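You operate a simulated robot arm through the tools that you are given. There is no shell and no other tool. Be economical: measure what you need, move in short steps, check, and stop when the job is done.

Carry out the task below with a simulated two-armed robot. There is one attempt and no reset: what you move stays moved.

Task
Set the red stop to 25 cm, slide the red length against it and clamp it.
Fine: the rail button frees the stop; the length lies in the groove and the end lever comes down on it last.

The check looks at the end state, three seconds after you hand in, the way a careful person would. Anything else that was tipped, shoved, dropped, spilled or broken makes it a failure.

Robot
Two 7-joint arms with two-finger parallel grippers on one trunk, on a base that drives. Base frame: it is fixed to the floor where the robot stands at the start and does not move with it; the origin is under the middle of the robot, x ahead of it, y to its left, z up. Readings come in mm, rad, newtons and seconds.
The left shoulder is at the start at [60, 144, 926], the right one opposite. With the tool pointing down near the work surface each hand reaches from about 320 to 740 mm from the robot's upright axis, wherever it stands, measured 20 degrees to its own side. Places, roughly: airing dial [800, 4500, 900]; airing switch [600, 4500, 900]; end lever [800, 200, 1000]; force dial [900, 1700, 900]; green switch [700, 1700, 900]; groove of the end rail [700, 300, 800]; inflow valve [700, 2200, 900]; outflow valve [900, 2200, 900]; press valve [900, 1300, 900]; purple lever [600, 4100, 1000]; rail button [700, 500, 900]; red stop [700, 0, 900]; shaker dial [600, 1900, 900]; shaker switch [600, 2000, 900]; silver turntable [800, 3200, 900]; teal lever [600, 4400, 1000]. Payload 1.57 kg a hand.
Tool frame (each hand has its own): the origin (TCP) lies between the finger pads and is the grasp point; the fingertips stand 30 mm ahead of it; z points along the fingers, y is the line along which they close. The gripper opens to 110 mm. The fingers are 24 mm wide and 12 mm thick; the gripper's body (48 by 112 mm) begins 78 mm behind the TCP.
Orientation is told as [roll, pitch, yaw] about the base's x, y, z axes, in that order, counted from this pose: with the fingers straight down and closing along the base's y, the tool's x points along the base's -x, its y along +y and its z along -z.

Tools
- The arms move only by the tool apply_moves. It takes "left_motion", "right_motion" or both (then of equal length, played together; a hand with none holds still); each is a list of rows, each a list of 7 numbers: the turn, a rotation vector about the tool's x, y, z in rad, then the shift along the tool's x, y, z in mm, then the opening in per cent of the stroke, from 0 (shut) to 100 (fully open). In form: [[ax, ay, az, x, y, z, fingers], ...]. A call has 1 to 10 rows; each row is the pose to reach, as a shift and turn from the pose commanded when the call began, along the tool's axes at that moment. A row lasts 0.2 s, in which the tool goes at most 50 mm and 0.15 rad; a call with a longer step from one row to the next is refused whole, and so is a gripper value outside its range. Where a pose cannot be reached the arm comes as near as it can. A force on the tool above 50 N (or 10 N above the force at the start of the call, whichever is more), or a blocked arm, ends the call early, and 0.2 s more pass. The fingers move at their own pace (about 45 mm/s each) and stop on an object; they squeeze with about 37 N. The grip force told is the motor's: it shows also when the fingers shut on nothing. Time passes only in rows, and 0.2 s behind the last, so rows that repeat a pose let the fingers close. The reply holds the time, the measured pose of the TCP, the force on the tool along the base axes, the opening and the grip force, in the units named above and with some noise, with the torque about the TCP (base axes, N m) and any sound that the robot's microphone picked up.
- Cameras (640 x 400 px; columns grow to the right, rows downward): "scene" is now at [47.5, 25.3, 1536.3]; the picture's right is [0.28, -0.96, 0.00], its down [-0.71, -0.21, -0.67] and it looks along [0.64, 0.19, -0.74] (base axes); focal length 265 px, centre (320, 200). "left" rides on the left gripper at [70, -16, -141] in its tool frame; the picture's right is [0.23, 0.97, 0.00], its down [-0.86, 0.20, -0.48] and it looks along [-0.47, 0.11, 0.88] (tool axes); focal length 222 px, centre (320, 200). "right" rides on the right gripper at [70, 16, -141] in its tool frame; the picture's right is [-0.23, 0.97, 0.00], its down [-0.86, -0.20, -0.48] and it looks along [-0.47, -0.11, 0.88] (tool axes); focal length 222 px, centre (320, 200). There is no depth. A picture from a camera that has moved, and an enlarged one, comes with that camera's place and axes in the base frame and with its lens.
- get_image(camera): a new picture of that camera. No time passes.
- lift_body(by): slides the trunk up (or, below 0, down) by that many mm; the arms and the scene camera ride with it, the base frame stays. It gives what a move gives, with no picture.
- base_move(legs): drives the robot by 1 to 6 legs, each [ahead, left, turn to the left] in mm, mm and rad, along the robot's own axes; the way and the turn of a leg run together, so that a leg with both is an arc; at most 1500 mm and 3.142 rad a leg. The arms and the cameras ride along, it lands a little off, and it stops where it bumps. It gives what a move gives.
- turn_head(pan, tilt): turns the head with the scene camera to pan (to the left, within 1.501 rad either way) and tilt (down, from -0.506 to 1.204), counted from straight ahead of the robot. It gives what a move gives.
- enlarge(camera, box): a new picture of the part [left, top, right, bottom] of that camera's present view, enlarged. No time passes.
- close_job(): hands the job in; it is judged then, once.

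Work in short steps. Places have to be worked out from the pictures, the camera data and where the tool is seen: move nearer, look again, correct. Check each grasp and each placing, and mend what went wrong. You have 120 turns and 108 pictures in all, those below and enlarged ones among them. Open the grippers and draw the arms clear of the work before you hand the job in, unless the task says otherwise; then end with one line.

The tools are called after ">>>" as a command line: name --argument value ..., lists and objects as JSON in quotes. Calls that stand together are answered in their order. apply_moves: Moves the arms, as the interface text tells. Its arguments: {"type":"object","properties":{"left_motion":{"type":"array","items":{"type":"array","items":{"type":"number"}}},"right_motion":{"type":"array","items":{"type":"array","items":{"type":"number"}}}},"required":[]} The other tools are called the same way: lift_body (by) slides the trunk up or down; base_move (legs) drives the base; turn_head (pan, tilt) turns the head that bears the scene camera; get_image (camera) takes a picture; enlarge (camera, box) takes an enlarged picture of a part of a camera's view; close_job () hands the job in.

At the start:

```text
time_s: 0.0
left_ee_pos: [344.1, 367.8, 998.8]
left_ee_rot: [0.0, 0.001, 0.0]
left_ft_force: [0.4, -0.7, 0.4]
left_torque: [0.02, 0.01, -0.03]
left_gripper_width: 110.1
left_grip_force: 0.1
right_ee_pos: [456.4, -64.8, 999.0]
right_ee_rot: [-0.001, -0.001, 0.0]
right_ft_force: [-0.8, 0.4, -0.7]
right_torque: [0.0, 0.01, -0.01]
right_gripper_width: 110.2
right_grip_force: 0.1
trunk travel left (down, up): [-525.0, 65.0]
robot x, y, heading: [1.6, -1.0, 0.001]
head pan, tilt: [0.283, 0.84]
```

scene: 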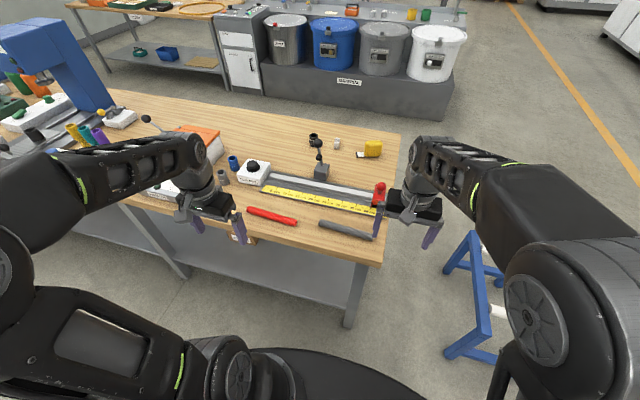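
right: 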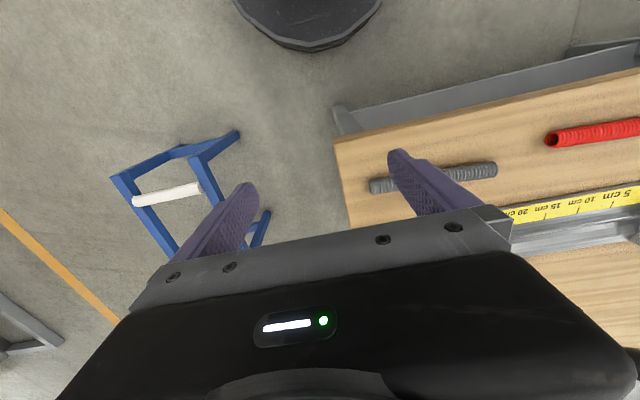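
left: 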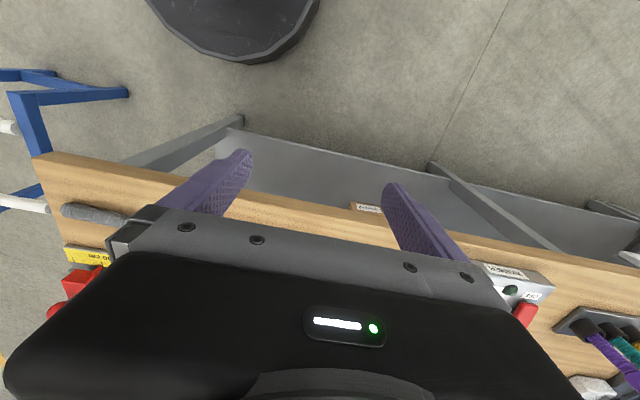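

I start by enlarging the area of the rail in the scene view to see the ruler, the stop, the button and the lever.

>>> enlarge --camera "scene" --box '[220, 120, 420, 245]'

>>> enlarge --camera "right" --box '[320, 80, 640, 280]'

```text
3.20 times, centred on (320, 182) of scene
camera zoom: at [47.5, 25.3, 1536.3], right [0.28, -0.96, 0.0], down [-0.71, -0.21, -0.67], along [0.64, 0.19, -0.74], focal length 847 px, centre (320, 256)
```

zoom: 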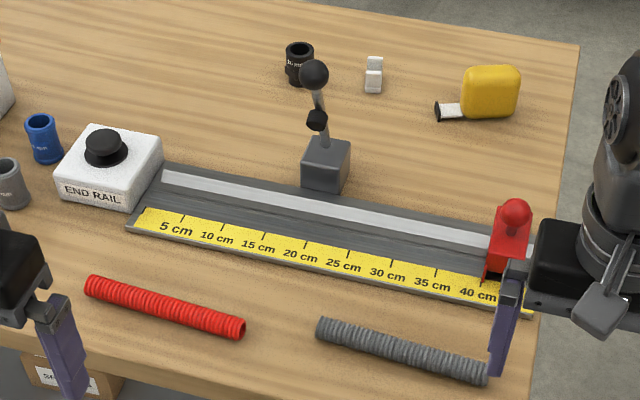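

```text
2.00 times, centred on (480, 180) of right
camera zoom: at [386.8, -49.0, 1141.7], right [0.23, 0.97, 0.0], down [0.86, -0.2, 0.48], along [0.47, -0.11, -0.88], focal length 444 px, centre (0, 240)
```

zoom: 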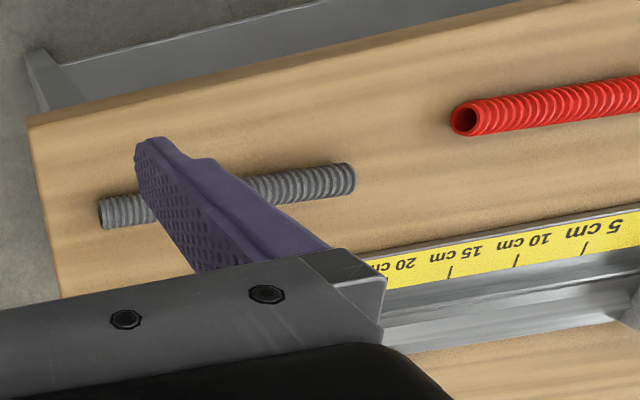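

The table top is at about z=800. The rail scale runs along -y at x≈690, with 5 cm at y≈388 and 40 cm at y≈31. The button is near [733,506], the lever base near [817,245] and the red length lies from y≈266 to 444 at x≈552. I shift the robot left and a little ahead so that everything is in reach.

>>> base_move --legs '[[0, 270, 0], [80, 0, 0]]'

>>> turn_head --pan 0.0 --tilt 0.85

>>> get_image --camera "scene"

```text
time_s: 2.6
left_ee_pos: [426.1, 646.1, 999.4]
left_ee_rot: [-0.001, 0.001, -0.002]
left_ft_force: [1.0, -0.5, -0.6]
left_torque: [-0.02, 0.02, -0.02]
left_gripper_width: 109.9
left_grip_force: 0.0
right_ee_pos: [539.9, 213.2, 999.4]
right_ee_rot: [0.0, 0.002, -0.002]
right_ft_force: [0.4, 0.7, 0.6]
right_torque: [0.01, 0.04, 0.0]
right_gripper_width: 110.1
right_grip_force: 0.2
trunk travel left (down, up): [-525.0, 65.0]
robot x, y, heading: [81.7, 275.6, -0.004]
head pan, tilt: [0.283, 0.84]
```

```text
time_s: 3.4
left_ee_pos: [425.3, 646.4, 999.6]
left_ee_rot: [0.0, -0.001, -0.002]
left_ft_force: [0.5, -0.4, 1.2]
left_torque: [0.04, 0.05, 0.04]
left_gripper_width: 110.3
left_grip_force: 0.0
right_ee_pos: [538.0, 212.7, 999.0]
right_ee_rot: [0.0, 0.001, -0.001]
right_ft_force: [-0.5, -0.2, -0.4]
right_torque: [0.03, 0.0, -0.02]
right_gripper_width: 109.7
right_grip_force: 0.0
trunk travel left (down, up): [-525.0, 65.0]
robot x, y, heading: [80.9, 280.5, -0.002]
head pan, tilt: [0.0, 0.85]
```

```text
102 pictures are left
camera scene: at [131.9, 282.6, 1535.4], right [0.0, -1.0, 0.0], down [-0.75, 0.0, -0.66], along [0.66, 0.0, -0.75], focal length 265 px, centre (320, 200)
```

scene: 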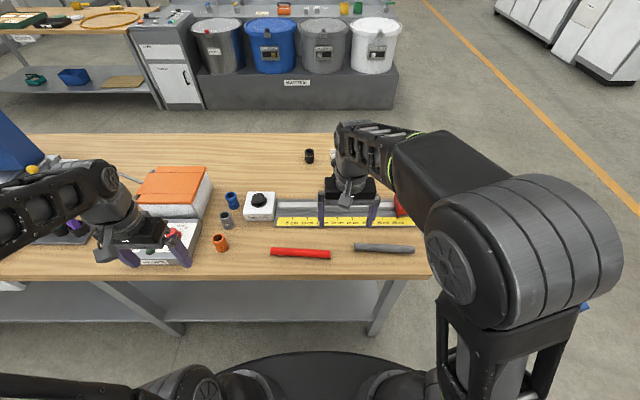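

The right hand hides the rail, so I move it toward the stop's side at this height. Then I look from the scene camera and the right camera.

>>> apply_moves --right_motion '[[0, 0, 0, 0, -50, 0, 100], [0, 0, 0, 0, -100, 0, 100], [0, 0, 0, 0, -150, 0, 100], [0, 0, 0, 0, -200, 0, 100], [0, 0, 0, 0, -200, 0, 100]]'

>>> enlarge --camera "scene" --box '[220, 130, 440, 268]'

>>> get_image --camera "right"

```text
time_s: 4.6
left_ee_pos: [425.7, 645.5, 999.6]
left_ee_rot: [0.001, 0.0, -0.003]
left_ft_force: [0.0, 0.2, 0.0]
left_torque: [-0.05, -0.02, 0.02]
left_gripper_width: 109.8
left_grip_force: 0.2
right_ee_pos: [539.0, 10.1, 996.5]
right_ee_rot: [0.0, 0.001, -0.002]
right_ft_force: [-0.1, 1.0, -0.6]
right_torque: [-0.02, 0.01, -0.04]
right_gripper_width: 110.1
right_grip_force: 0.0
trunk travel left (down, up): [-525.0, 65.0]
robot x, y, heading: [82.7, 281.2, -0.003]
head pan, tilt: [0.0, 0.85]
```

```text
2.90 times, centred on (330, 199) of scene
camera zoom: at [131.7, 283.0, 1535.4], right [0.0, -1.0, 0.0], down [-0.75, 0.0, -0.66], along [0.66, 0.0, -0.75], focal length 767 px, centre (291, 203)
```

zoom: 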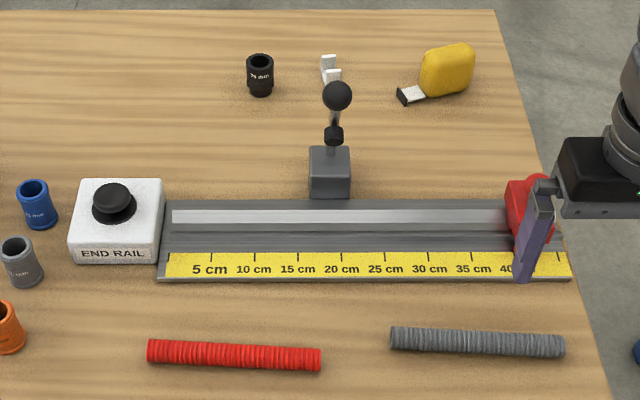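

```text
100 pictures are left
camera right: at [469.1, 27.2, 1139.5], right [0.23, 0.97, 0.0], down [0.85, -0.2, 0.48], along [0.47, -0.11, -0.88], focal length 222 px, centre (320, 200)
```

right: 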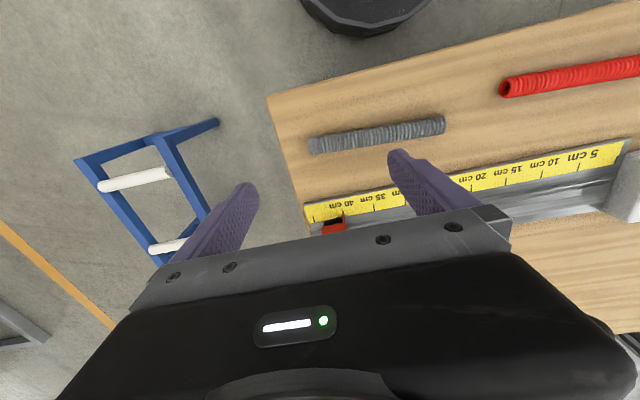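

The scale's zero is near y≈425 and 25 cm near y≈175. I draw the right hand back to see the stop uncovered.

>>> apply_moves --right_motion '[[0, 0, 0, 50, -20, 0, 100], [0, 0, 0, 90, -60, 0, 100], [0, 0, 0, 90, -100, 0, 100], [0, 0, 0, 90, -140, 0, 100], [0, 0, 0, 90, -140, 0, 100]]'

>>> enlarge --camera "scene" --box '[360, 170, 440, 220]'

>>> enlarge --camera "scene" --box '[240, 140, 368, 230]'

>>> get_image --camera "right"

```text
refused: row 1 steps farther than a row can; nothing moved
```

```text
8.00 times, centred on (400, 195) of scene
camera zoom: at [131.7, 283.0, 1535.4], right [0.0, -1.0, 0.0], down [-0.75, 0.0, -0.66], along [0.66, 0.0, -0.75], focal length 2118 px, centre (-320, 240)
```

zoom: 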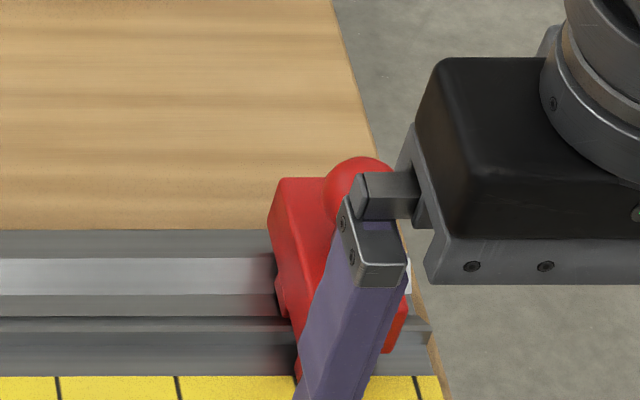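

```text
4.44 times, centred on (304, 185) of scene
camera zoom: at [131.7, 283.0, 1535.4], right [0.0, -1.0, 0.0], down [-0.75, 0.0, -0.66], along [0.66, 0.0, -0.75], focal length 1177 px, centre (391, 267)
```

zoom: 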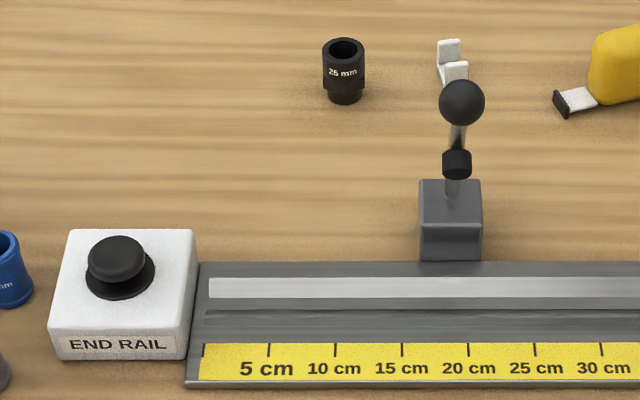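

```text
97 pictures are left
camera right: at [469.1, 27.2, 1139.5], right [0.23, 0.97, 0.0], down [0.85, -0.2, 0.48], along [0.47, -0.11, -0.88], focal length 222 px, centre (320, 200)
```

right: 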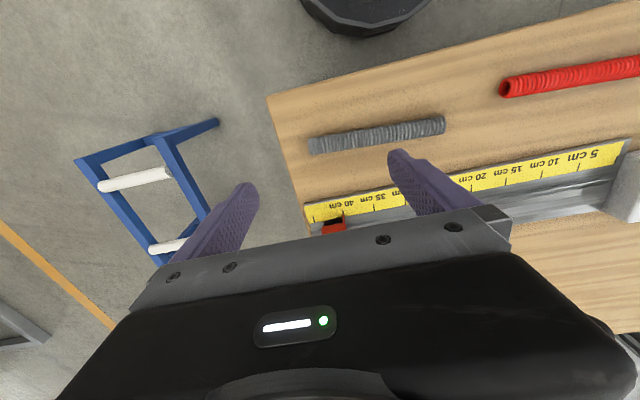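

The call was refused because of a step that was too long. I retry with smaller steps.

>>> apply_moves --right_motion '[[0, 0, 0, 40, -20, 0, 100], [0, 0, 0, 70, -55, 0, 100], [0, 0, 0, 90, -95, 0, 100], [0, 0, 0, 90, -140, 0, 100], [0, 0, 0, 90, -140, 0, 100]]'

>>> enlarge --camera "scene" --box '[360, 170, 440, 220]'

>>> get_image --camera "right"

```text
time_s: 5.8
left_ee_pos: [426.2, 646.6, 1000.1]
left_ee_rot: [-0.001, 0.001, -0.005]
left_ft_force: [-0.4, -0.3, -0.5]
left_torque: [-0.02, 0.02, 0.0]
left_gripper_width: 110.1
left_grip_force: 0.0
right_ee_pos: [445.3, -127.9, 1000.4]
right_ee_rot: [0.0, 0.0, -0.001]
right_ft_force: [-0.4, 0.2, 0.5]
right_torque: [-0.01, -0.01, 0.04]
right_gripper_width: 109.6
right_grip_force: 0.2
trunk travel left (down, up): [-525.0, 65.0]
robot x, y, heading: [78.0, 279.8, -0.002]
head pan, tilt: [0.0, 0.85]
```

```text
8.00 times, centred on (400, 195) of scene
camera zoom: at [131.3, 282.8, 1535.4], right [0.0, -1.0, 0.0], down [-0.75, 0.0, -0.66], along [0.66, 0.0, -0.75], focal length 2118 px, centre (-320, 240)
```

zoom: 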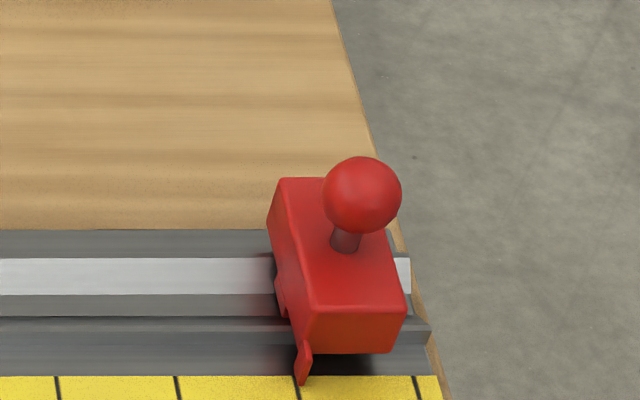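

```text
95 pictures are left
camera right: at [376.5, -110.4, 1141.1], right [0.23, 0.97, 0.0], down [0.85, -0.2, 0.48], along [0.47, -0.11, -0.88], focal length 222 px, centre (320, 200)
```

right: 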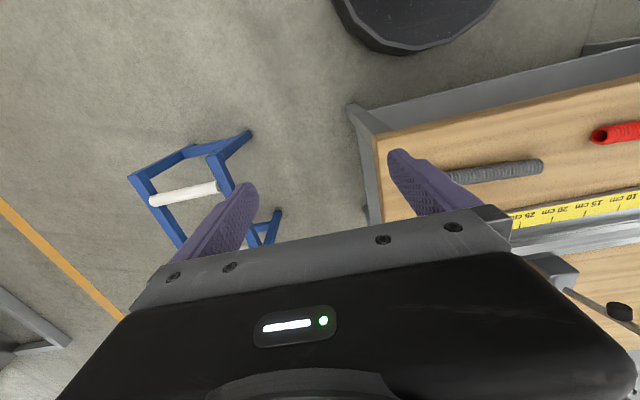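

The stop's pointer lies level with its left face and reads exactly 40 cm (y≈25), so it has to move +150 mm. I bring the left hand above the button (~[731,494]) with the fingers shut and the right hand above the stop's ball (~[712,6,902]), both staying high.

>>> apply_moves --left_motion '[[0, 0, 0, -10, -35, 0, 100], [0, 0, 0, -45, -60, 0, 80], [0, 0, 0, -85, -80, 0, 60], [0, 0, 0, -125, -100, 0, 40], [0, 0, 0, -165, -120, 0, 20], [0, 0, 0, -210, -135, 0, 0], [0, 0, 0, -255, -150, 0, 0], [0, 0, 0, -300, -152, 0, 0], [0, 0, 0, -305, -152, 0, 0], [0, 0, 0, -305, -152, 0, 0]]' --right_motion '[[0, 0, 0, -33, 17, 0, 100], [0, 0, 0, -66, 34, 0, 100], [0, 0, 0, -100, 50, 0, 100], [0, 0, 0, -133, 67, 0, 100], [0, 0, 0, -166, 84, 0, 100], [0, 0, 0, -200, 100, 0, 100], [0, 0, 0, -233, 117, 0, 100], [0, 0, 0, -267, 134, 0, 100], [0, 0, 0, -267, 134, 0, 100], [0, 0, 0, -267, 134, 0, 100]]'

>>> get_image --camera "left"

>>> get_image --camera "right"

>>> enlarge --camera "scene" --box '[220, 100, 460, 250]'

```text
time_s: 8.0
left_ee_pos: [730.4, 493.5, 1000.9]
left_ee_rot: [0.001, -0.005, -0.004]
left_ft_force: [0.0, -0.3, 0.0]
left_torque: [-0.02, 0.05, 0.0]
left_gripper_width: 0.0
left_grip_force: 21.7
left hand out of reach, approached as far as the arm can: row 9
right_ee_pos: [715.1, 4.4, 1001.1]
right_ee_rot: [0.002, 0.001, -0.004]
right_ft_force: [-0.3, -1.2, -0.7]
right_torque: [0.02, 0.0, -0.03]
right_gripper_width: 110.1
right_grip_force: 0.0
trunk travel left (down, up): [-525.0, 65.0]
robot x, y, heading: [78.4, 278.9, -0.004]
head pan, tilt: [0.0, 0.85]
```

```text
94 pictures are left
camera left: at [661.2, 477.5, 1141.6], right [-0.22, 0.97, 0.0], down [0.85, 0.2, 0.48], along [0.47, 0.11, -0.88], focal length 222 px, centre (320, 200)
```

left: 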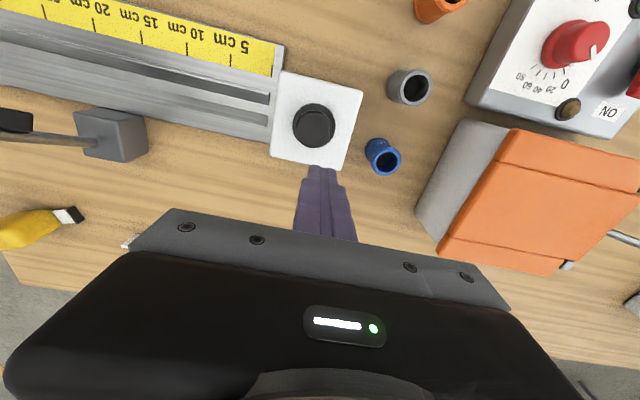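

```text
93 pictures are left
camera right: at [645.4, 20.9, 1142.2], right [0.23, 0.97, 0.0], down [0.85, -0.2, 0.48], along [0.47, -0.11, -0.88], focal length 222 px, centre (320, 200)
```

right: 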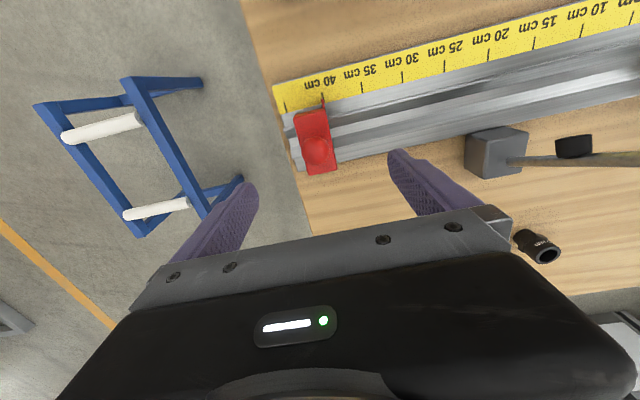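

```text
2.67 times, centred on (340, 175) of scene
camera zoom: at [132.7, 281.3, 1535.3], right [0.0, -1.0, 0.0], down [-0.75, 0.0, -0.66], along [0.66, 0.0, -0.75], focal length 706 px, centre (267, 267)
```

zoom: 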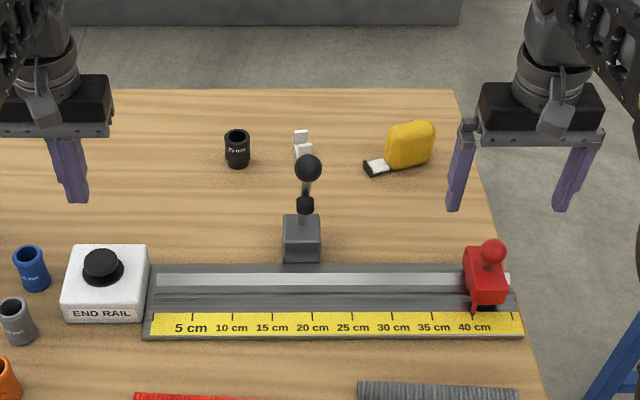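

Triangulation gives the button top near (708,484,~888) and the stop ball near (712,4,903). I move the left hand over the button and lower it until just short. I lower the right hand around the ball with the fingers open.

>>> apply_moves --left_motion '[[0, 0, 0, 20, -9, 0, 0], [0, 0, 0, 22, -10, 30, 0], [0, 0, 0, 22, -10, 60, 0], [0, 0, 0, 22, -10, 60, 0]]' --right_motion '[[0, 0, 0, 2, 0, 30, 100], [0, 0, 0, 2, 0, 60, 100], [0, 0, 0, 2, 0, 91, 100], [0, 0, 0, 2, 0, 91, 100]]'

>>> get_image --camera "left"

>>> get_image --camera "right"

>>> enlarge --camera "scene" --box '[220, 100, 460, 250]'

```text
time_s: 9.0
left_ee_pos: [707.6, 483.5, 939.9]
left_ee_rot: [0.001, 0.0, -0.005]
left_ft_force: [0.9, 0.5, 0.6]
left_torque: [0.01, -0.02, 0.02]
left_gripper_width: 0.3
left_grip_force: 20.9
right_ee_pos: [714.1, 6.2, 908.4]
right_ee_rot: [-0.001, -0.002, -0.002]
right_ft_force: [-0.1, 1.0, -0.3]
right_torque: [0.03, -0.01, -0.01]
right_gripper_width: 109.9
right_grip_force: 0.1
trunk travel left (down, up): [-525.0, 65.0]
robot x, y, heading: [79.8, 281.4, -0.005]
head pan, tilt: [0.0, 0.85]
```

```text
91 pictures are left
camera left: at [639.6, 468.0, 1080.9], right [-0.22, 0.97, 0.0], down [0.86, 0.2, 0.48], along [0.47, 0.11, -0.88], focal length 222 px, centre (320, 200)
```

left: 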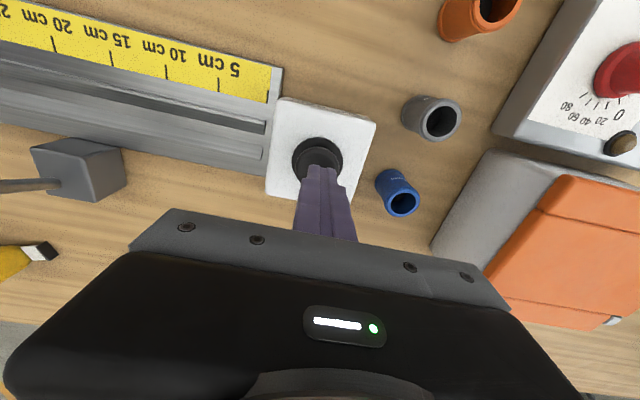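

```text
90 pictures are left
camera right: at [643.5, 22.8, 1050.5], right [0.23, 0.97, 0.0], down [0.85, -0.2, 0.48], along [0.47, -0.11, -0.88], focal length 222 px, centre (320, 200)
```

right: 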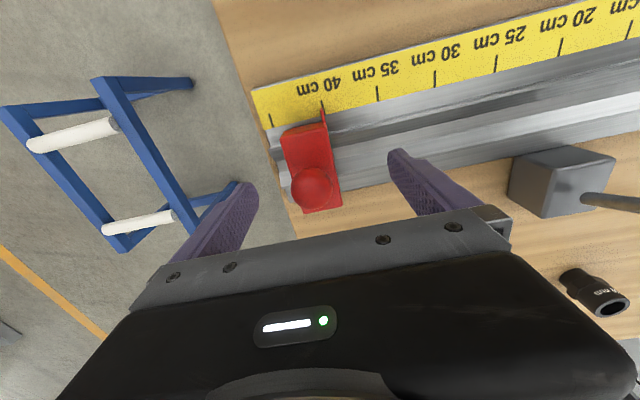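

```text
2.67 times, centred on (340, 175) of scene
camera zoom: at [131.6, 282.5, 1535.4], right [0.0, -1.0, 0.0], down [-0.75, 0.0, -0.66], along [0.66, 0.0, -0.75], focal length 706 px, centre (267, 267)
```

zoom: 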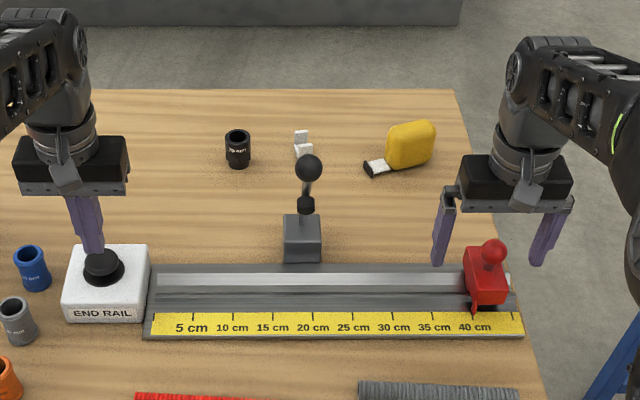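

The left fingertips are over the button and the ball lies between the right fingers. I close the right fingers on the ball and bring the left hand down slowly to feel the button.

>>> apply_moves --left_motion '[[0, 0, 0, 0, 0, 5, 0], [0, 0, 0, 0, 0, 10, 0], [0, 0, 0, 0, 0, 14, 0], [0, 0, 0, 0, 0, 18, 0], [0, 0, 0, 0, 0, 20, 0], [0, 0, 0, 0, 0, 22, 0]]' --right_motion '[[0, 0, 0, 2, -1, 0, 70], [0, 0, 0, 2, -1, 0, 50], [0, 0, 0, 2, -1, 0, 35], [0, 0, 0, 2, -1, 0, 25], [0, 0, 0, 2, -1, 0, 20], [0, 0, 0, 2, -1, 0, 20]]'

```text
time_s: 10.4
left_ee_pos: [708.4, 481.8, 916.8]
left_ee_rot: [0.001, -0.001, -0.003]
left_ft_force: [-0.9, 2.2, 2.4]
left_torque: [0.07, 0.01, -0.01]
left_gripper_width: 0.0
left_grip_force: 21.2
right_ee_pos: [711.0, 1.2, 909.3]
right_ee_rot: [-0.002, -0.002, -0.006]
right_ft_force: [3.4, -16.3, 0.9]
right_torque: [-0.32, 0.01, -0.12]
right_gripper_width: 31.7
right_grip_force: 20.2
trunk travel left (down, up): [-525.0, 65.0]
robot x, y, heading: [84.7, 275.9, 0.001]
head pan, tilt: [0.0, 0.85]
```

The ball is held (31.7 mm), and the left tip at z≈887 begins to touch the button. I press further in small steps, listening for a click, and keep the right hand gripped.

>>> apply_moves --left_motion '[[0, 0, 0, 0, 0, 2, 0], [0, 0, 0, 0, 0, 4, 0], [0, 0, 0, 0, 0, 6, 0], [0, 0, 0, 0, 0, 8, 0]]' --right_motion '[[0, 0, 0, 0, -2, 0, 20], [0, 0, 0, 0, -3, 0, 15], [0, 0, 0, 0, -3, 0, 15], [0, 0, 0, 0, -3, 0, 15]]'

```text
time_s: 11.4
left_ee_pos: [708.9, 482.0, 911.1]
left_ee_rot: [-0.001, -0.003, -0.004]
left_ft_force: [-0.4, -3.5, 5.3]
left_torque: [-0.14, 0.03, -0.02]
left_gripper_width: 0.0
left_grip_force: 21.0
right_ee_pos: [711.1, 5.9, 909.0]
right_ee_rot: [0.005, -0.003, 0.002]
right_ft_force: [6.1, 1.2, 3.5]
right_torque: [0.5, -0.07, 0.28]
right_gripper_width: 31.0
right_grip_force: 40.1
trunk travel left (down, up): [-525.0, 65.0]
robot x, y, heading: [83.0, 281.0, 0.003]
head pan, tilt: [0.0, 0.85]
```

The button gives way softly and there is no click yet. I press further.

>>> apply_moves --left_motion '[[0, 0, 0, 0, 0, 2, 0], [0, 0, 0, 0, 0, 4, 0], [0, 0, 0, 0, 0, 6, 0], [0, 0, 0, 0, 0, 8, 0]]'

>>> enlarge --camera "scene" --box '[220, 160, 300, 210]'

```text
time_s: 12.4
left_ee_pos: [708.4, 482.7, 906.3]
left_ee_rot: [0.003, -0.007, -0.004]
left_ft_force: [-4.0, 1.8, 48.5]
left_torque: [0.02, 0.27, -0.4]
left_gripper_width: 0.0
left_grip_force: 21.4
right_ee_pos: [710.1, 1.8, 908.8]
right_ee_rot: [0.002, -0.004, -0.002]
right_ft_force: [23.2, 1.0, -8.4]
right_torque: [-0.03, 0.38, -0.02]
right_gripper_width: 31.0
right_grip_force: 40.0
trunk travel left (down, up): [-525.0, 65.0]
robot x, y, heading: [77.9, 283.8, -0.004]
head pan, tilt: [0.0, 0.85]
```

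```text
8.00 times, centred on (260, 185) of scene
camera zoom: at [130.7, 280.7, 1535.9], right [0.0, -1.0, 0.0], down [-0.75, 0.0, -0.66], along [0.66, 0.0, -0.75], focal length 2118 px, centre (800, 320)
```

zoom: 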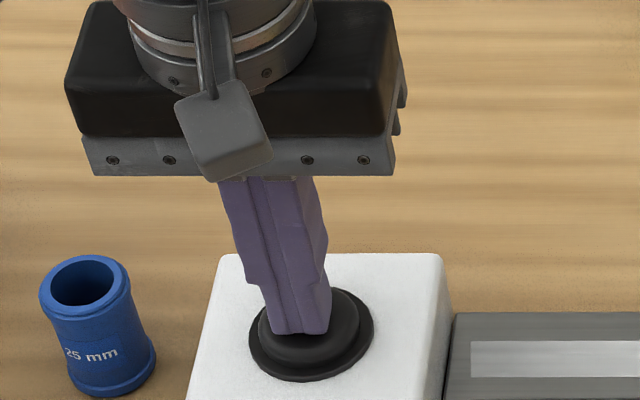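

The button is bottomed. I hold it, easing off by 2 mm to stay below the force limit, and try to slide the stop a few mm in +y.

>>> apply_moves --left_motion '[[0, 0, 0, 0, 0, -1, 0], [0, 0, 0, 0, 0, -2, 0], [0, 0, 0, 0, 0, -2, 0], [0, 0, 0, 0, 0, -2, 0], [0, 0, 0, 0, 0, -2, 0]]' --right_motion '[[0, 0, 0, 0, 0, 0, 15], [0, 0, 0, 0, 4, 0, 15], [0, 0, 0, 0, 8, 0, 15], [0, 0, 0, 0, 12, 0, 15], [0, 0, 0, 0, 12, 0, 15]]'

>>> enlarge --camera "scene" --box '[360, 170, 440, 220]'

```text
time_s: 13.6
left_ee_pos: [709.5, 483.0, 906.2]
left_ee_rot: [0.0, -0.008, -0.002]
left_ft_force: [0.5, 2.6, 40.9]
left_torque: [0.03, 0.08, 0.19]
left_gripper_width: 0.2
left_grip_force: 21.7
right_ee_pos: [710.7, 14.2, 908.3]
right_ee_rot: [0.002, -0.004, -0.004]
right_ft_force: [18.4, -0.1, -9.3]
right_torque: [-0.06, -0.4, -0.11]
right_gripper_width: 31.5
right_grip_force: 39.9
trunk travel left (down, up): [-525.0, 65.0]
robot x, y, heading: [81.3, 278.5, -0.003]
head pan, tilt: [0.0, 0.85]
```

```text
8.00 times, centred on (400, 195) of scene
camera zoom: at [131.2, 280.8, 1535.5], right [0.0, -1.0, 0.0], down [-0.75, 0.0, -0.66], along [0.66, 0.0, -0.75], focal length 2118 px, centre (-320, 240)
```

zoom: 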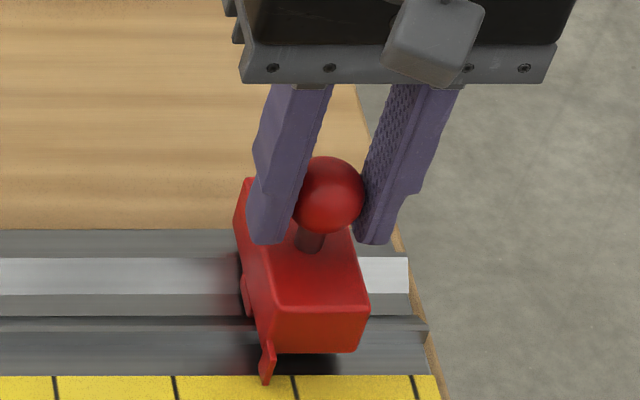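

The stop slides while the button is held. I slide it a further 125 mm and correct x slightly.

>>> apply_moves --left_motion '[[0, 0, 0, 0, 0, 0, 0], [0, 0, 0, 0, 0, 0, 0], [0, 0, 0, 0, 0, 0, 0], [0, 0, 0, 0, 0, 0, 0], [0, 0, 0, 0, 0, 0, 0], [0, 0, 0, 0, 0, 0, 0], [0, 0, 0, 0, 0, 0, 0], [0, 0, 0, 0, 0, 0, 0], [0, 0, 0, 0, 0, 0, 0], [0, 0, 0, 0, 0, 0, 0]]' --right_motion '[[0, 0, 0, -2, 5, 0, 15], [0, 0, 0, -2, 20, 0, 15], [0, 0, 0, -2, 37, 0, 15], [0, 0, 0, -2, 54, 0, 15], [0, 0, 0, -2, 71, 0, 15], [0, 0, 0, -2, 88, 0, 15], [0, 0, 0, -2, 105, 0, 15], [0, 0, 0, -2, 118, 0, 15], [0, 0, 0, -2, 125, 0, 15], [0, 0, 0, -2, 125, 0, 15]]'

>>> enlarge --camera "scene" --box '[300, 170, 380, 220]'

```text
time_s: 15.8
left_ee_pos: [708.1, 481.4, 906.6]
left_ee_rot: [0.0, -0.01, -0.003]
left_ft_force: [13.6, 1.3, 33.7]
left_torque: [0.02, -0.24, -0.04]
left_gripper_width: 0.0
left_grip_force: 21.0
right_ee_pos: [710.3, 141.8, 909.5]
right_ee_rot: [0.003, 0.002, -0.003]
right_ft_force: [-12.8, -0.8, -12.0]
right_torque: [-0.04, 0.41, 0.01]
right_gripper_width: 31.2
right_grip_force: 39.9
trunk travel left (down, up): [-525.0, 65.0]
robot x, y, heading: [80.1, 277.2, -0.001]
head pan, tilt: [0.0, 0.85]
```

```text
8.00 times, centred on (340, 195) of scene
camera zoom: at [129.9, 281.2, 1535.5], right [0.0, -1.0, 0.0], down [-0.75, 0.0, -0.66], along [0.66, 0.0, -0.75], focal length 2118 px, centre (160, 240)
```

zoom: 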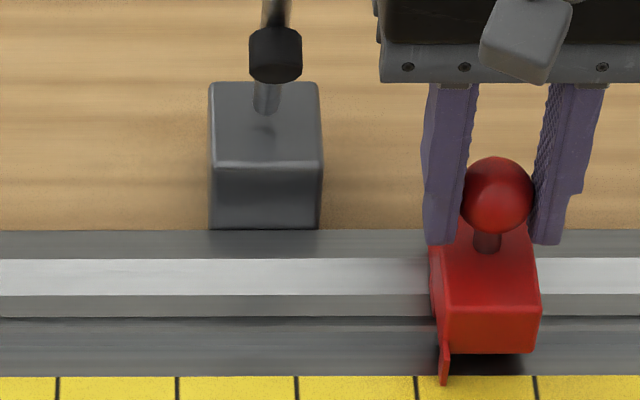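

Now the pointer is about 12 mm short of the 25 cm tick. I move 11 mm and look closer.

>>> apply_moves --left_motion '[[0, 0, 0, 0, 0, 0, 0], [0, 0, 0, 0, 0, 0, 0], [0, 0, 0, 0, 0, 0, 0], [0, 0, 0, 0, 0, 0, 0]]' --right_motion '[[0, 0, 0, 1, 5, 0, 15], [0, 0, 0, 1, 10, 0, 15], [0, 0, 0, 1, 11, 0, 15], [0, 0, 0, 1, 11, 0, 15]]'

>>> enlarge --camera "scene" --box '[336, 203, 368, 223]'

>>> get_image --camera "right"

```text
time_s: 16.8
left_ee_pos: [710.6, 481.7, 907.6]
left_ee_rot: [0.0, -0.009, -0.001]
left_ft_force: [9.3, 0.1, 35.2]
left_torque: [0.02, -0.17, 0.0]
left_gripper_width: 0.3
left_grip_force: 21.6
right_ee_pos: [710.5, 149.3, 909.9]
right_ee_rot: [0.003, -0.001, 0.0]
right_ft_force: [-9.8, -0.4, -22.6]
right_torque: [-0.05, -0.26, 0.07]
right_gripper_width: 31.4
right_grip_force: 40.4
trunk travel left (down, up): [-525.0, 65.0]
robot x, y, heading: [83.0, 281.2, -0.003]
head pan, tilt: [0.0, 0.85]
```

```text
16.00 times, centred on (352, 213) of scene
camera zoom: at [130.3, 280.9, 1535.4], right [0.0, -1.0, 0.0], down [-0.75, 0.0, -0.66], along [0.66, 0.0, -0.75], focal length 4236 px, centre (-192, -8)
```

zoom: 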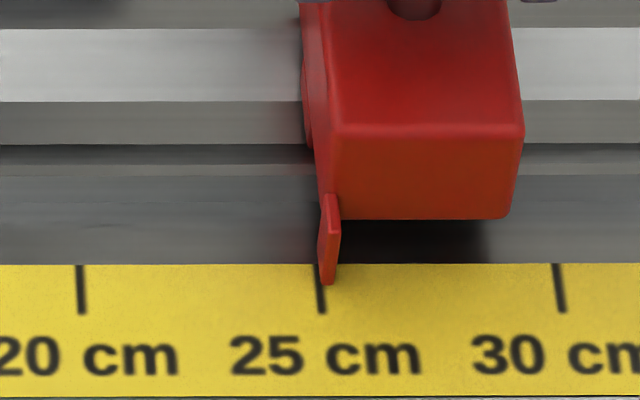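

```text
84 pictures are left
camera right: at [641.1, 166.4, 1050.6], right [0.23, 0.97, 0.0], down [0.86, -0.2, 0.48], along [0.47, -0.11, -0.88], focal length 222 px, centre (320, 200)
```

right: 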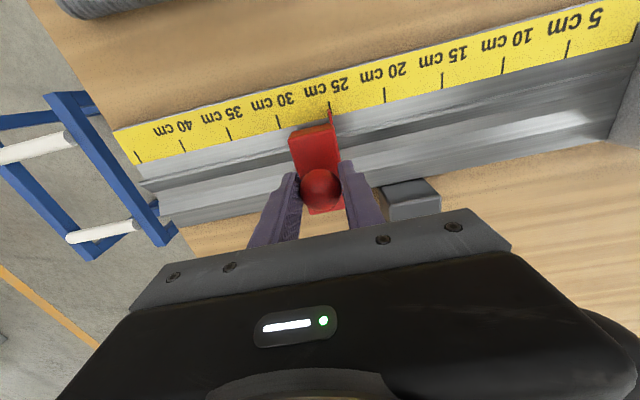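

From the scene camera the pointer sits within about 1 mm of 25. The right hand's camera looks almost straight along it, so I enlarge that view to remove parallax.

>>> enlarge --camera "right" --box '[304, 80, 368, 120]'

>>> enlarge --camera "scene" --box '[344, 208, 360, 218]'

```text
10.00 times, centred on (336, 100) of right
camera zoom: at [641.1, 166.4, 1050.6], right [0.23, 0.97, 0.0], down [0.86, -0.2, 0.48], along [0.47, -0.11, -0.88], focal length 2221 px, centre (160, 1200)
```

zoom: 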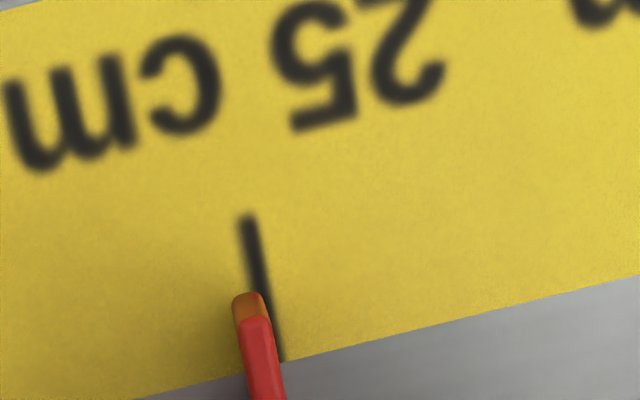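

```text
16.00 times, centred on (352, 213) of scene
camera zoom: at [130.3, 280.9, 1535.4], right [0.0, -1.0, 0.0], down [-0.75, 0.0, -0.66], along [0.66, 0.0, -0.75], focal length 4236 px, centre (-192, -8)
```

zoom: 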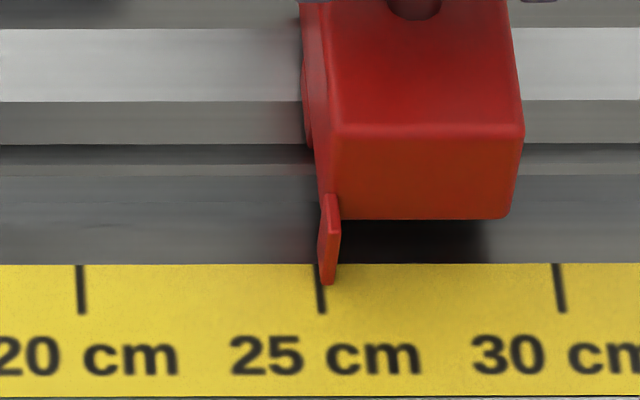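

The pointer's left face, flush with the stop face, is right on the 25 cm tick, and the pointer's middle is 1.4 mm beyond it. I nudge 0.6 mm in +y as a fair compromise, then release the button so the stop locks.

>>> apply_moves --left_motion '[[0, 0, 0, 0, 0, 0, 0], [0, 0, 0, 0, 0, 0, 0], [0, 0, 0, 0, 0, 0, 0], [0, 0, 0, 0, 0, -6, 0], [0, 0, 0, 0, 0, -15, 0], [0, 0, 0, 0, 0, -30, 0], [0, 0, 0, 0, 0, -50, 0], [0, 0, 0, 0, 0, -50, 0]]' --right_motion '[[0, 0, 0, 0, 0.6, 0, 15], [0, 0, 0, 0, 0.6, 0, 15], [0, 0, 0, 0, 0.6, 0, 15], [0, 0, 0, 0, 0.6, 0, 15], [0, 0, 0, 0, 0.6, 0, 15], [0, 0, 0, 0, 0.6, 0, 15], [0, 0, 0, 0, 0.6, 0, 15], [0, 0, 0, 0, 0.6, 0, 15]]'

>>> enlarge --camera "right" --box '[304, 80, 368, 120]'

```text
time_s: 18.6
left_ee_pos: [706.9, 483.3, 952.6]
left_ee_rot: [0.0, 0.001, -0.003]
left_ft_force: [-0.1, 0.4, -0.2]
left_torque: [0.01, 0.0, -0.01]
left_gripper_width: 0.1
left_grip_force: 21.1
right_ee_pos: [710.8, 150.6, 908.1]
right_ee_rot: [0.0, 0.003, -0.001]
right_ft_force: [-17.9, -0.1, -17.3]
right_torque: [0.08, 0.11, -0.02]
right_gripper_width: 31.3
right_grip_force: 39.8
trunk travel left (down, up): [-525.0, 65.0]
robot x, y, heading: [79.4, 279.9, -0.002]
head pan, tilt: [0.0, 0.85]
```

```text
10.00 times, centred on (336, 100) of right
camera zoom: at [641.6, 167.8, 1051.0], right [0.23, 0.97, 0.0], down [0.86, -0.2, 0.48], along [0.46, -0.11, -0.88], focal length 2221 px, centre (160, 1200)
```

zoom: 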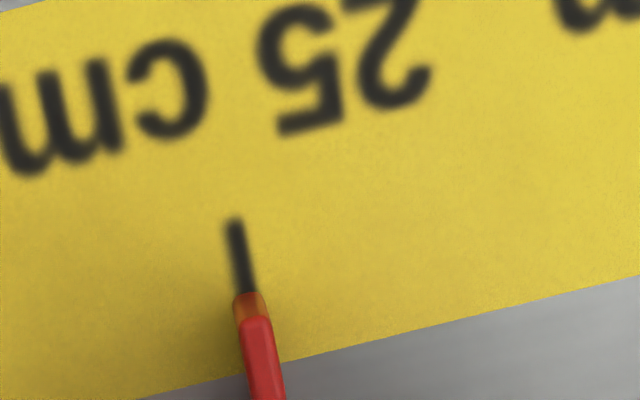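

The pointer is now centred on the 25 cm tick and the button is released. I open the right hand, lift it and retreat so the rail is in view. The left hand goes up and back as well.

>>> apply_moves --right_motion '[[0, 0, 0, 0, 0, 0, 30], [0, 0, 0, 0, 0, 0, 50], [0, 0, 0, 0, 0, 0, 70], [0, 0, 0, 0, 0, -30, 80], [0, 0, 0, 0, 0, -70, 80], [0, 0, 0, 30, -30, -90, 80], [0, 0, 0, 70, -60, -90, 80], [0, 0, 0, 100, -95, -90, 80], [0, 0, 0, 130, -130, -90, 80], [0, 0, 0, 130, -130, -90, 80]]' --left_motion '[[0, 0, 0, 0, 0, -20, 0], [0, 0, 0, 0, 0, -48, 0], [0, 0, 0, 40, 0, -48, 0], [0, 0, 0, 85, 0, -48, 0], [0, 0, 0, 125, -20, -48, 0], [0, 0, 0, 150, -60, -48, 30], [0, 0, 0, 150, -100, -48, 60], [0, 0, 0, 150, -130, -48, 60], [0, 0, 0, 150, -130, -48, 60], [0, 0, 0, 150, -130, -48, 60]]'

>>> get_image --camera "left"

>>> enlarge --camera "scene" --box '[240, 150, 400, 250]'

```text
time_s: 20.8
left_ee_pos: [557.8, 356.7, 1003.8]
left_ee_rot: [0.0, 0.001, -0.002]
left_ft_force: [0.8, -1.1, -0.4]
left_torque: [0.0, -0.03, 0.04]
left_gripper_width: 65.9
left_grip_force: 0.1
right_ee_pos: [581.5, 19.7, 996.9]
right_ee_rot: [-0.001, 0.0, -0.002]
right_ft_force: [-0.9, 0.1, 0.3]
right_torque: [-0.02, 0.02, -0.01]
right_gripper_width: 88.3
right_grip_force: 0.2
trunk travel left (down, up): [-525.0, 65.0]
robot x, y, heading: [82.1, 277.5, -0.0]
head pan, tilt: [0.0, 0.85]
```

```text
80 pictures are left
camera left: at [488.9, 341.4, 1144.3], right [-0.22, 0.97, 0.0], down [0.86, 0.2, 0.48], along [0.47, 0.11, -0.88], focal length 222 px, centre (320, 200)
```

left: 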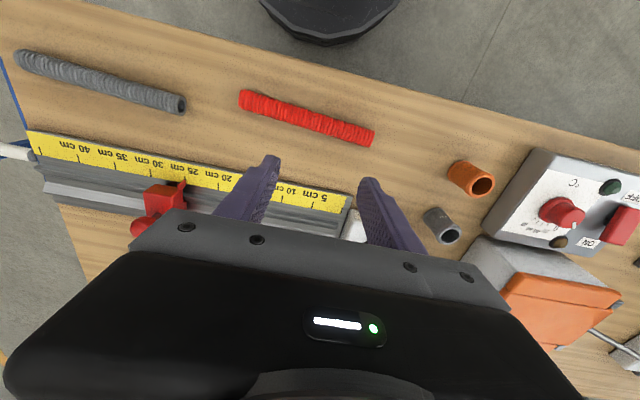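

```text
4.00 times, centred on (320, 200) of scene
camera zoom: at [132.3, 282.6, 1535.4], right [0.0, -1.0, 0.0], down [-0.75, 0.0, -0.66], along [0.66, 0.0, -0.75], focal length 1059 px, centre (320, 200)
```

zoom: 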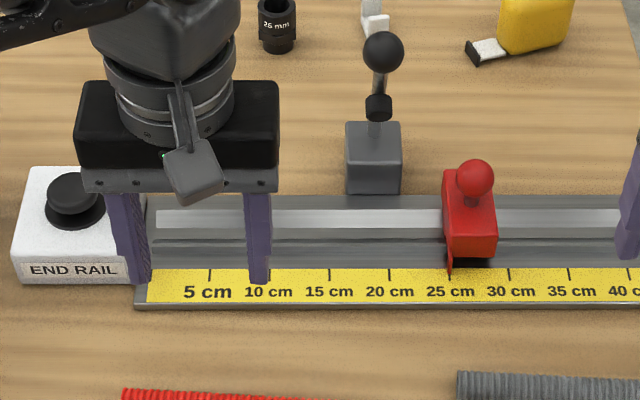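

The stop holds at 25. To understand the groove profile, I enlarge the rail's right end from the right camera and the scene camera.

>>> enlarge --camera "scene" --box '[380, 185, 428, 215]'

>>> get_image --camera "right"

>>> enlarge --camera "left" --box '[16, 110, 216, 235]'

```text
13.33 times, centred on (404, 200) of scene
camera zoom: at [132.3, 282.6, 1535.4], right [0.0, -1.0, 0.0], down [-0.75, 0.0, -0.66], along [0.66, 0.0, -0.75], focal length 3530 px, centre (-800, 200)
```

zoom: 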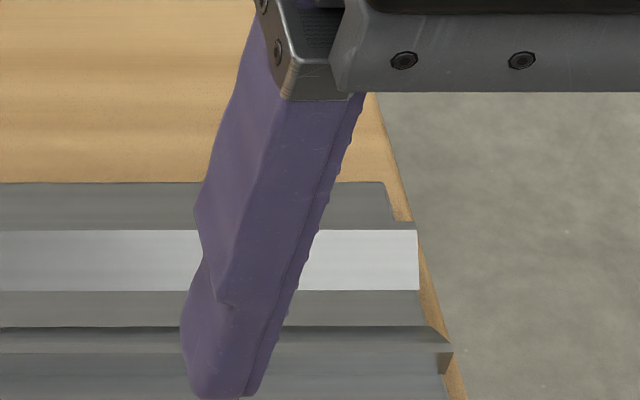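

```text
77 pictures are left
camera right: at [512.6, 36.5, 1138.9], right [0.23, 0.97, 0.0], down [0.85, -0.2, 0.48], along [0.47, -0.11, -0.88], focal length 222 px, centre (320, 200)
```

right: 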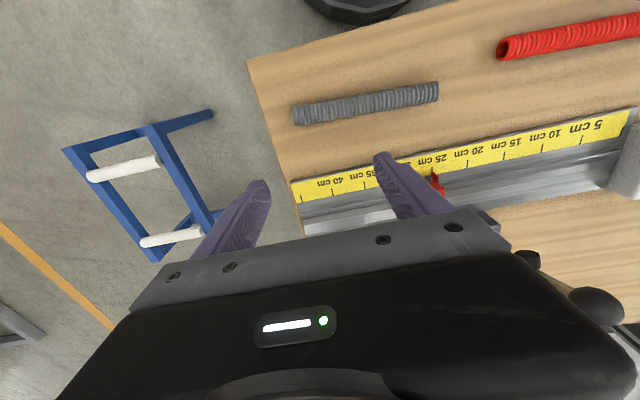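

```text
3.20 times, centred on (116, 172) of left
camera zoom: at [488.9, 341.4, 1144.3], right [-0.22, 0.97, 0.0], down [0.86, 0.2, 0.48], along [0.47, 0.11, -0.88], focal length 711 px, centre (973, 288)
```

zoom: 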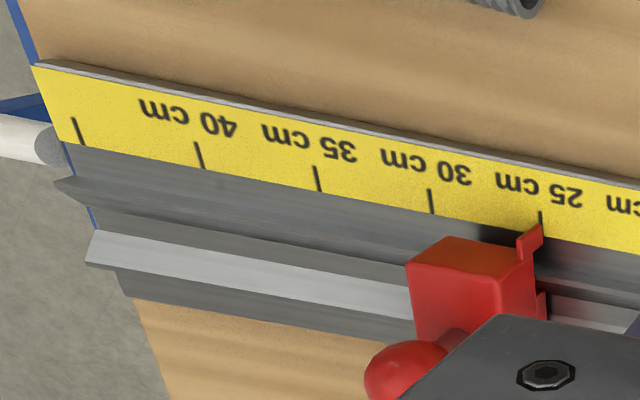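

The groove is a channel centred near x≈716, with floor z≈823 and lips z≈834. The rod lies at about x 544, y 250–428, turned slightly. I turn the left hand by about 1.635 rad so that it closes across the rod, with its camera looking toward the stop.

>>> apply_moves --left_motion '[[0, 0, 0.148, 0, 0, 0, 60], [0, 0, 0.297, 0, 0, 0, 60], [0, 0, 0.446, 0, 0, 0, 60], [0, 0, 0.594, 0, 0, 0, 60], [0, 0, 0.743, 0, 0, 0, 60], [0, 0, 0.891, 0, 0, 0, 60], [0, 0, 1.04, 0, 0, 0, 60], [0, 0, 1.188, 0, 0, 0, 60], [0, 0, 1.337, 0, 0, 0, 60], [0, 0, 1.486, 0, 0, 0, 60]]'

>>> apply_moves --left_motion '[[0, 0, 0.149, 0, 0, 0, 60], [0, 0, 0.149, 0, 0, 0, 60]]'

>>> get_image --camera "left"

>>> enlarge --camera "scene" --box '[230, 170, 390, 270]'

```text
time_s: 23.0
left_ee_pos: [558.2, 351.9, 1001.3]
left_ee_rot: [-0.002, 0.0, -1.493]
left_ft_force: [0.3, 0.0, -0.6]
left_torque: [0.0, -0.02, 0.0]
left_gripper_width: 65.9
left_grip_force: 0.1
right_ee_pos: [582.7, 20.8, 998.2]
right_ee_rot: [0.001, 0.001, -0.003]
right_ft_force: [-1.0, 0.3, 0.2]
right_torque: [-0.01, -0.03, -0.02]
right_gripper_width: 88.0
right_grip_force: 0.1
trunk travel left (down, up): [-525.0, 65.0]
robot x, y, heading: [83.0, 281.0, -0.003]
head pan, tilt: [0.0, 0.85]
```

```text
time_s: 23.6
left_ee_pos: [558.7, 352.3, 1000.3]
left_ee_rot: [-0.001, -0.001, -1.641]
left_ft_force: [-1.0, 0.8, 0.3]
left_torque: [-0.02, 0.02, 0.04]
left_gripper_width: 65.9
left_grip_force: 0.1
right_ee_pos: [582.8, 21.3, 997.4]
right_ee_rot: [0.0, -0.001, -0.002]
right_ft_force: [0.0, 0.2, 0.1]
right_torque: [-0.04, -0.01, 0.01]
right_gripper_width: 87.9
right_grip_force: 0.0
trunk travel left (down, up): [-525.0, 65.0]
robot x, y, heading: [84.0, 278.3, -0.004]
head pan, tilt: [0.0, 0.85]
```

```text
75 pictures are left
camera left: at [548.0, 423.4, 1142.3], right [0.99, 0.16, 0.0], down [0.14, -0.87, 0.48], along [0.08, -0.47, -0.88], focal length 222 px, centre (320, 200)
```

left: 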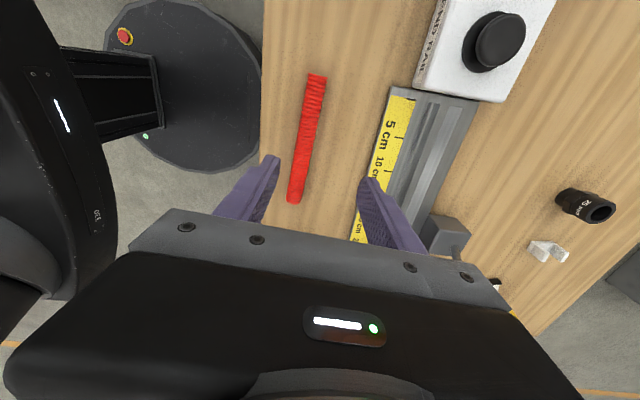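

```text
4.00 times, centred on (310, 220) of scene
camera zoom: at [131.8, 282.4, 1535.4], right [0.0, -1.0, 0.0], down [-0.75, 0.0, -0.66], along [0.66, 0.0, -0.75], focal length 1059 px, centre (360, 120)
```

zoom: 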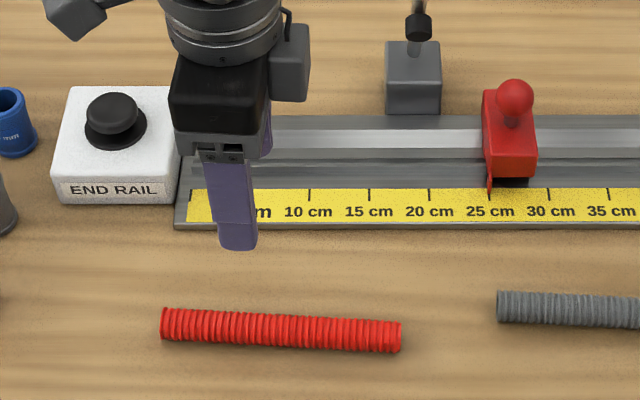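

Both cameras agree on the rod's axis at z≈828, so the table is near 815, with the rod from (537,250) to (545,429). I move over its left-of-centre part (y≈365) and lower to tip z≈850.

>>> apply_moves --left_motion '[[0, 0, 0, 6, -9, 20, 60], [0, 0, 0, 12, -17, 50, 60], [0, 0, 0, 12, -17, 90, 60], [0, 0, 0, 12, -17, 120, 60], [0, 0, 0, 12, -17, 120, 60]]'

>>> get_image --camera "left"

>>> enlarge --camera "scene" --box '[230, 170, 390, 270]'

```text
time_s: 24.8
left_ee_pos: [542.0, 367.1, 883.8]
left_ee_rot: [0.0, 0.0, -1.637]
left_ft_force: [0.2, 0.3, -0.3]
left_torque: [0.04, -0.05, 0.0]
left_gripper_width: 66.1
left_grip_force: 0.1
right_ee_pos: [581.2, 19.7, 997.5]
right_ee_rot: [-0.002, -0.001, -0.002]
right_ft_force: [0.1, -0.5, 0.4]
right_torque: [0.02, 0.01, -0.01]
right_gripper_width: 87.9
right_grip_force: 0.1
trunk travel left (down, up): [-525.0, 65.0]
robot x, y, heading: [78.6, 280.9, -0.006]
head pan, tilt: [0.0, 0.85]
```

```text
73 pictures are left
camera left: at [531.5, 436.7, 1024.2], right [0.99, 0.16, 0.0], down [0.14, -0.87, 0.48], along [0.08, -0.47, -0.88], focal length 222 px, centre (320, 200)
```

left: 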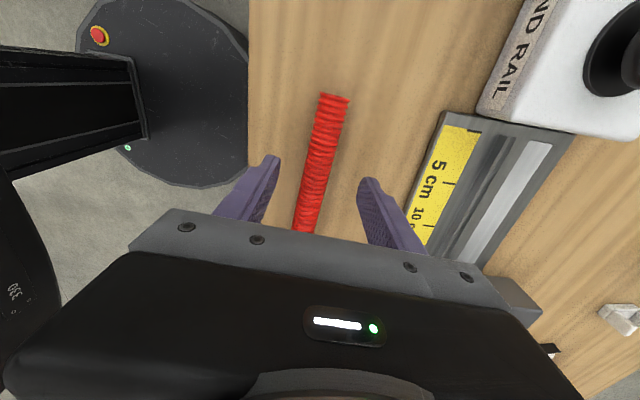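

```text
4.00 times, centred on (310, 220) of scene
camera zoom: at [131.7, 282.4, 1535.4], right [0.0, -1.0, 0.0], down [-0.75, 0.0, -0.66], along [0.66, 0.0, -0.75], focal length 1059 px, centre (360, 120)
```

zoom: 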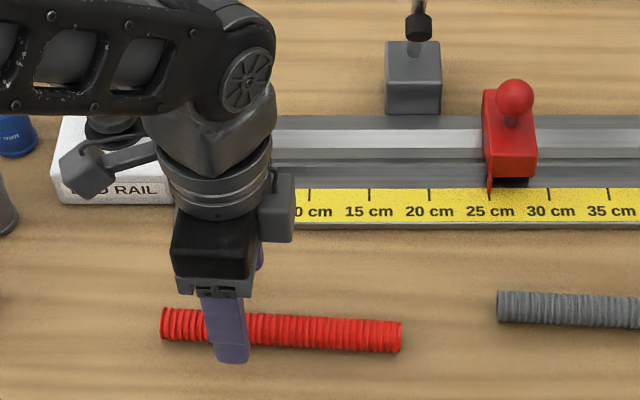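

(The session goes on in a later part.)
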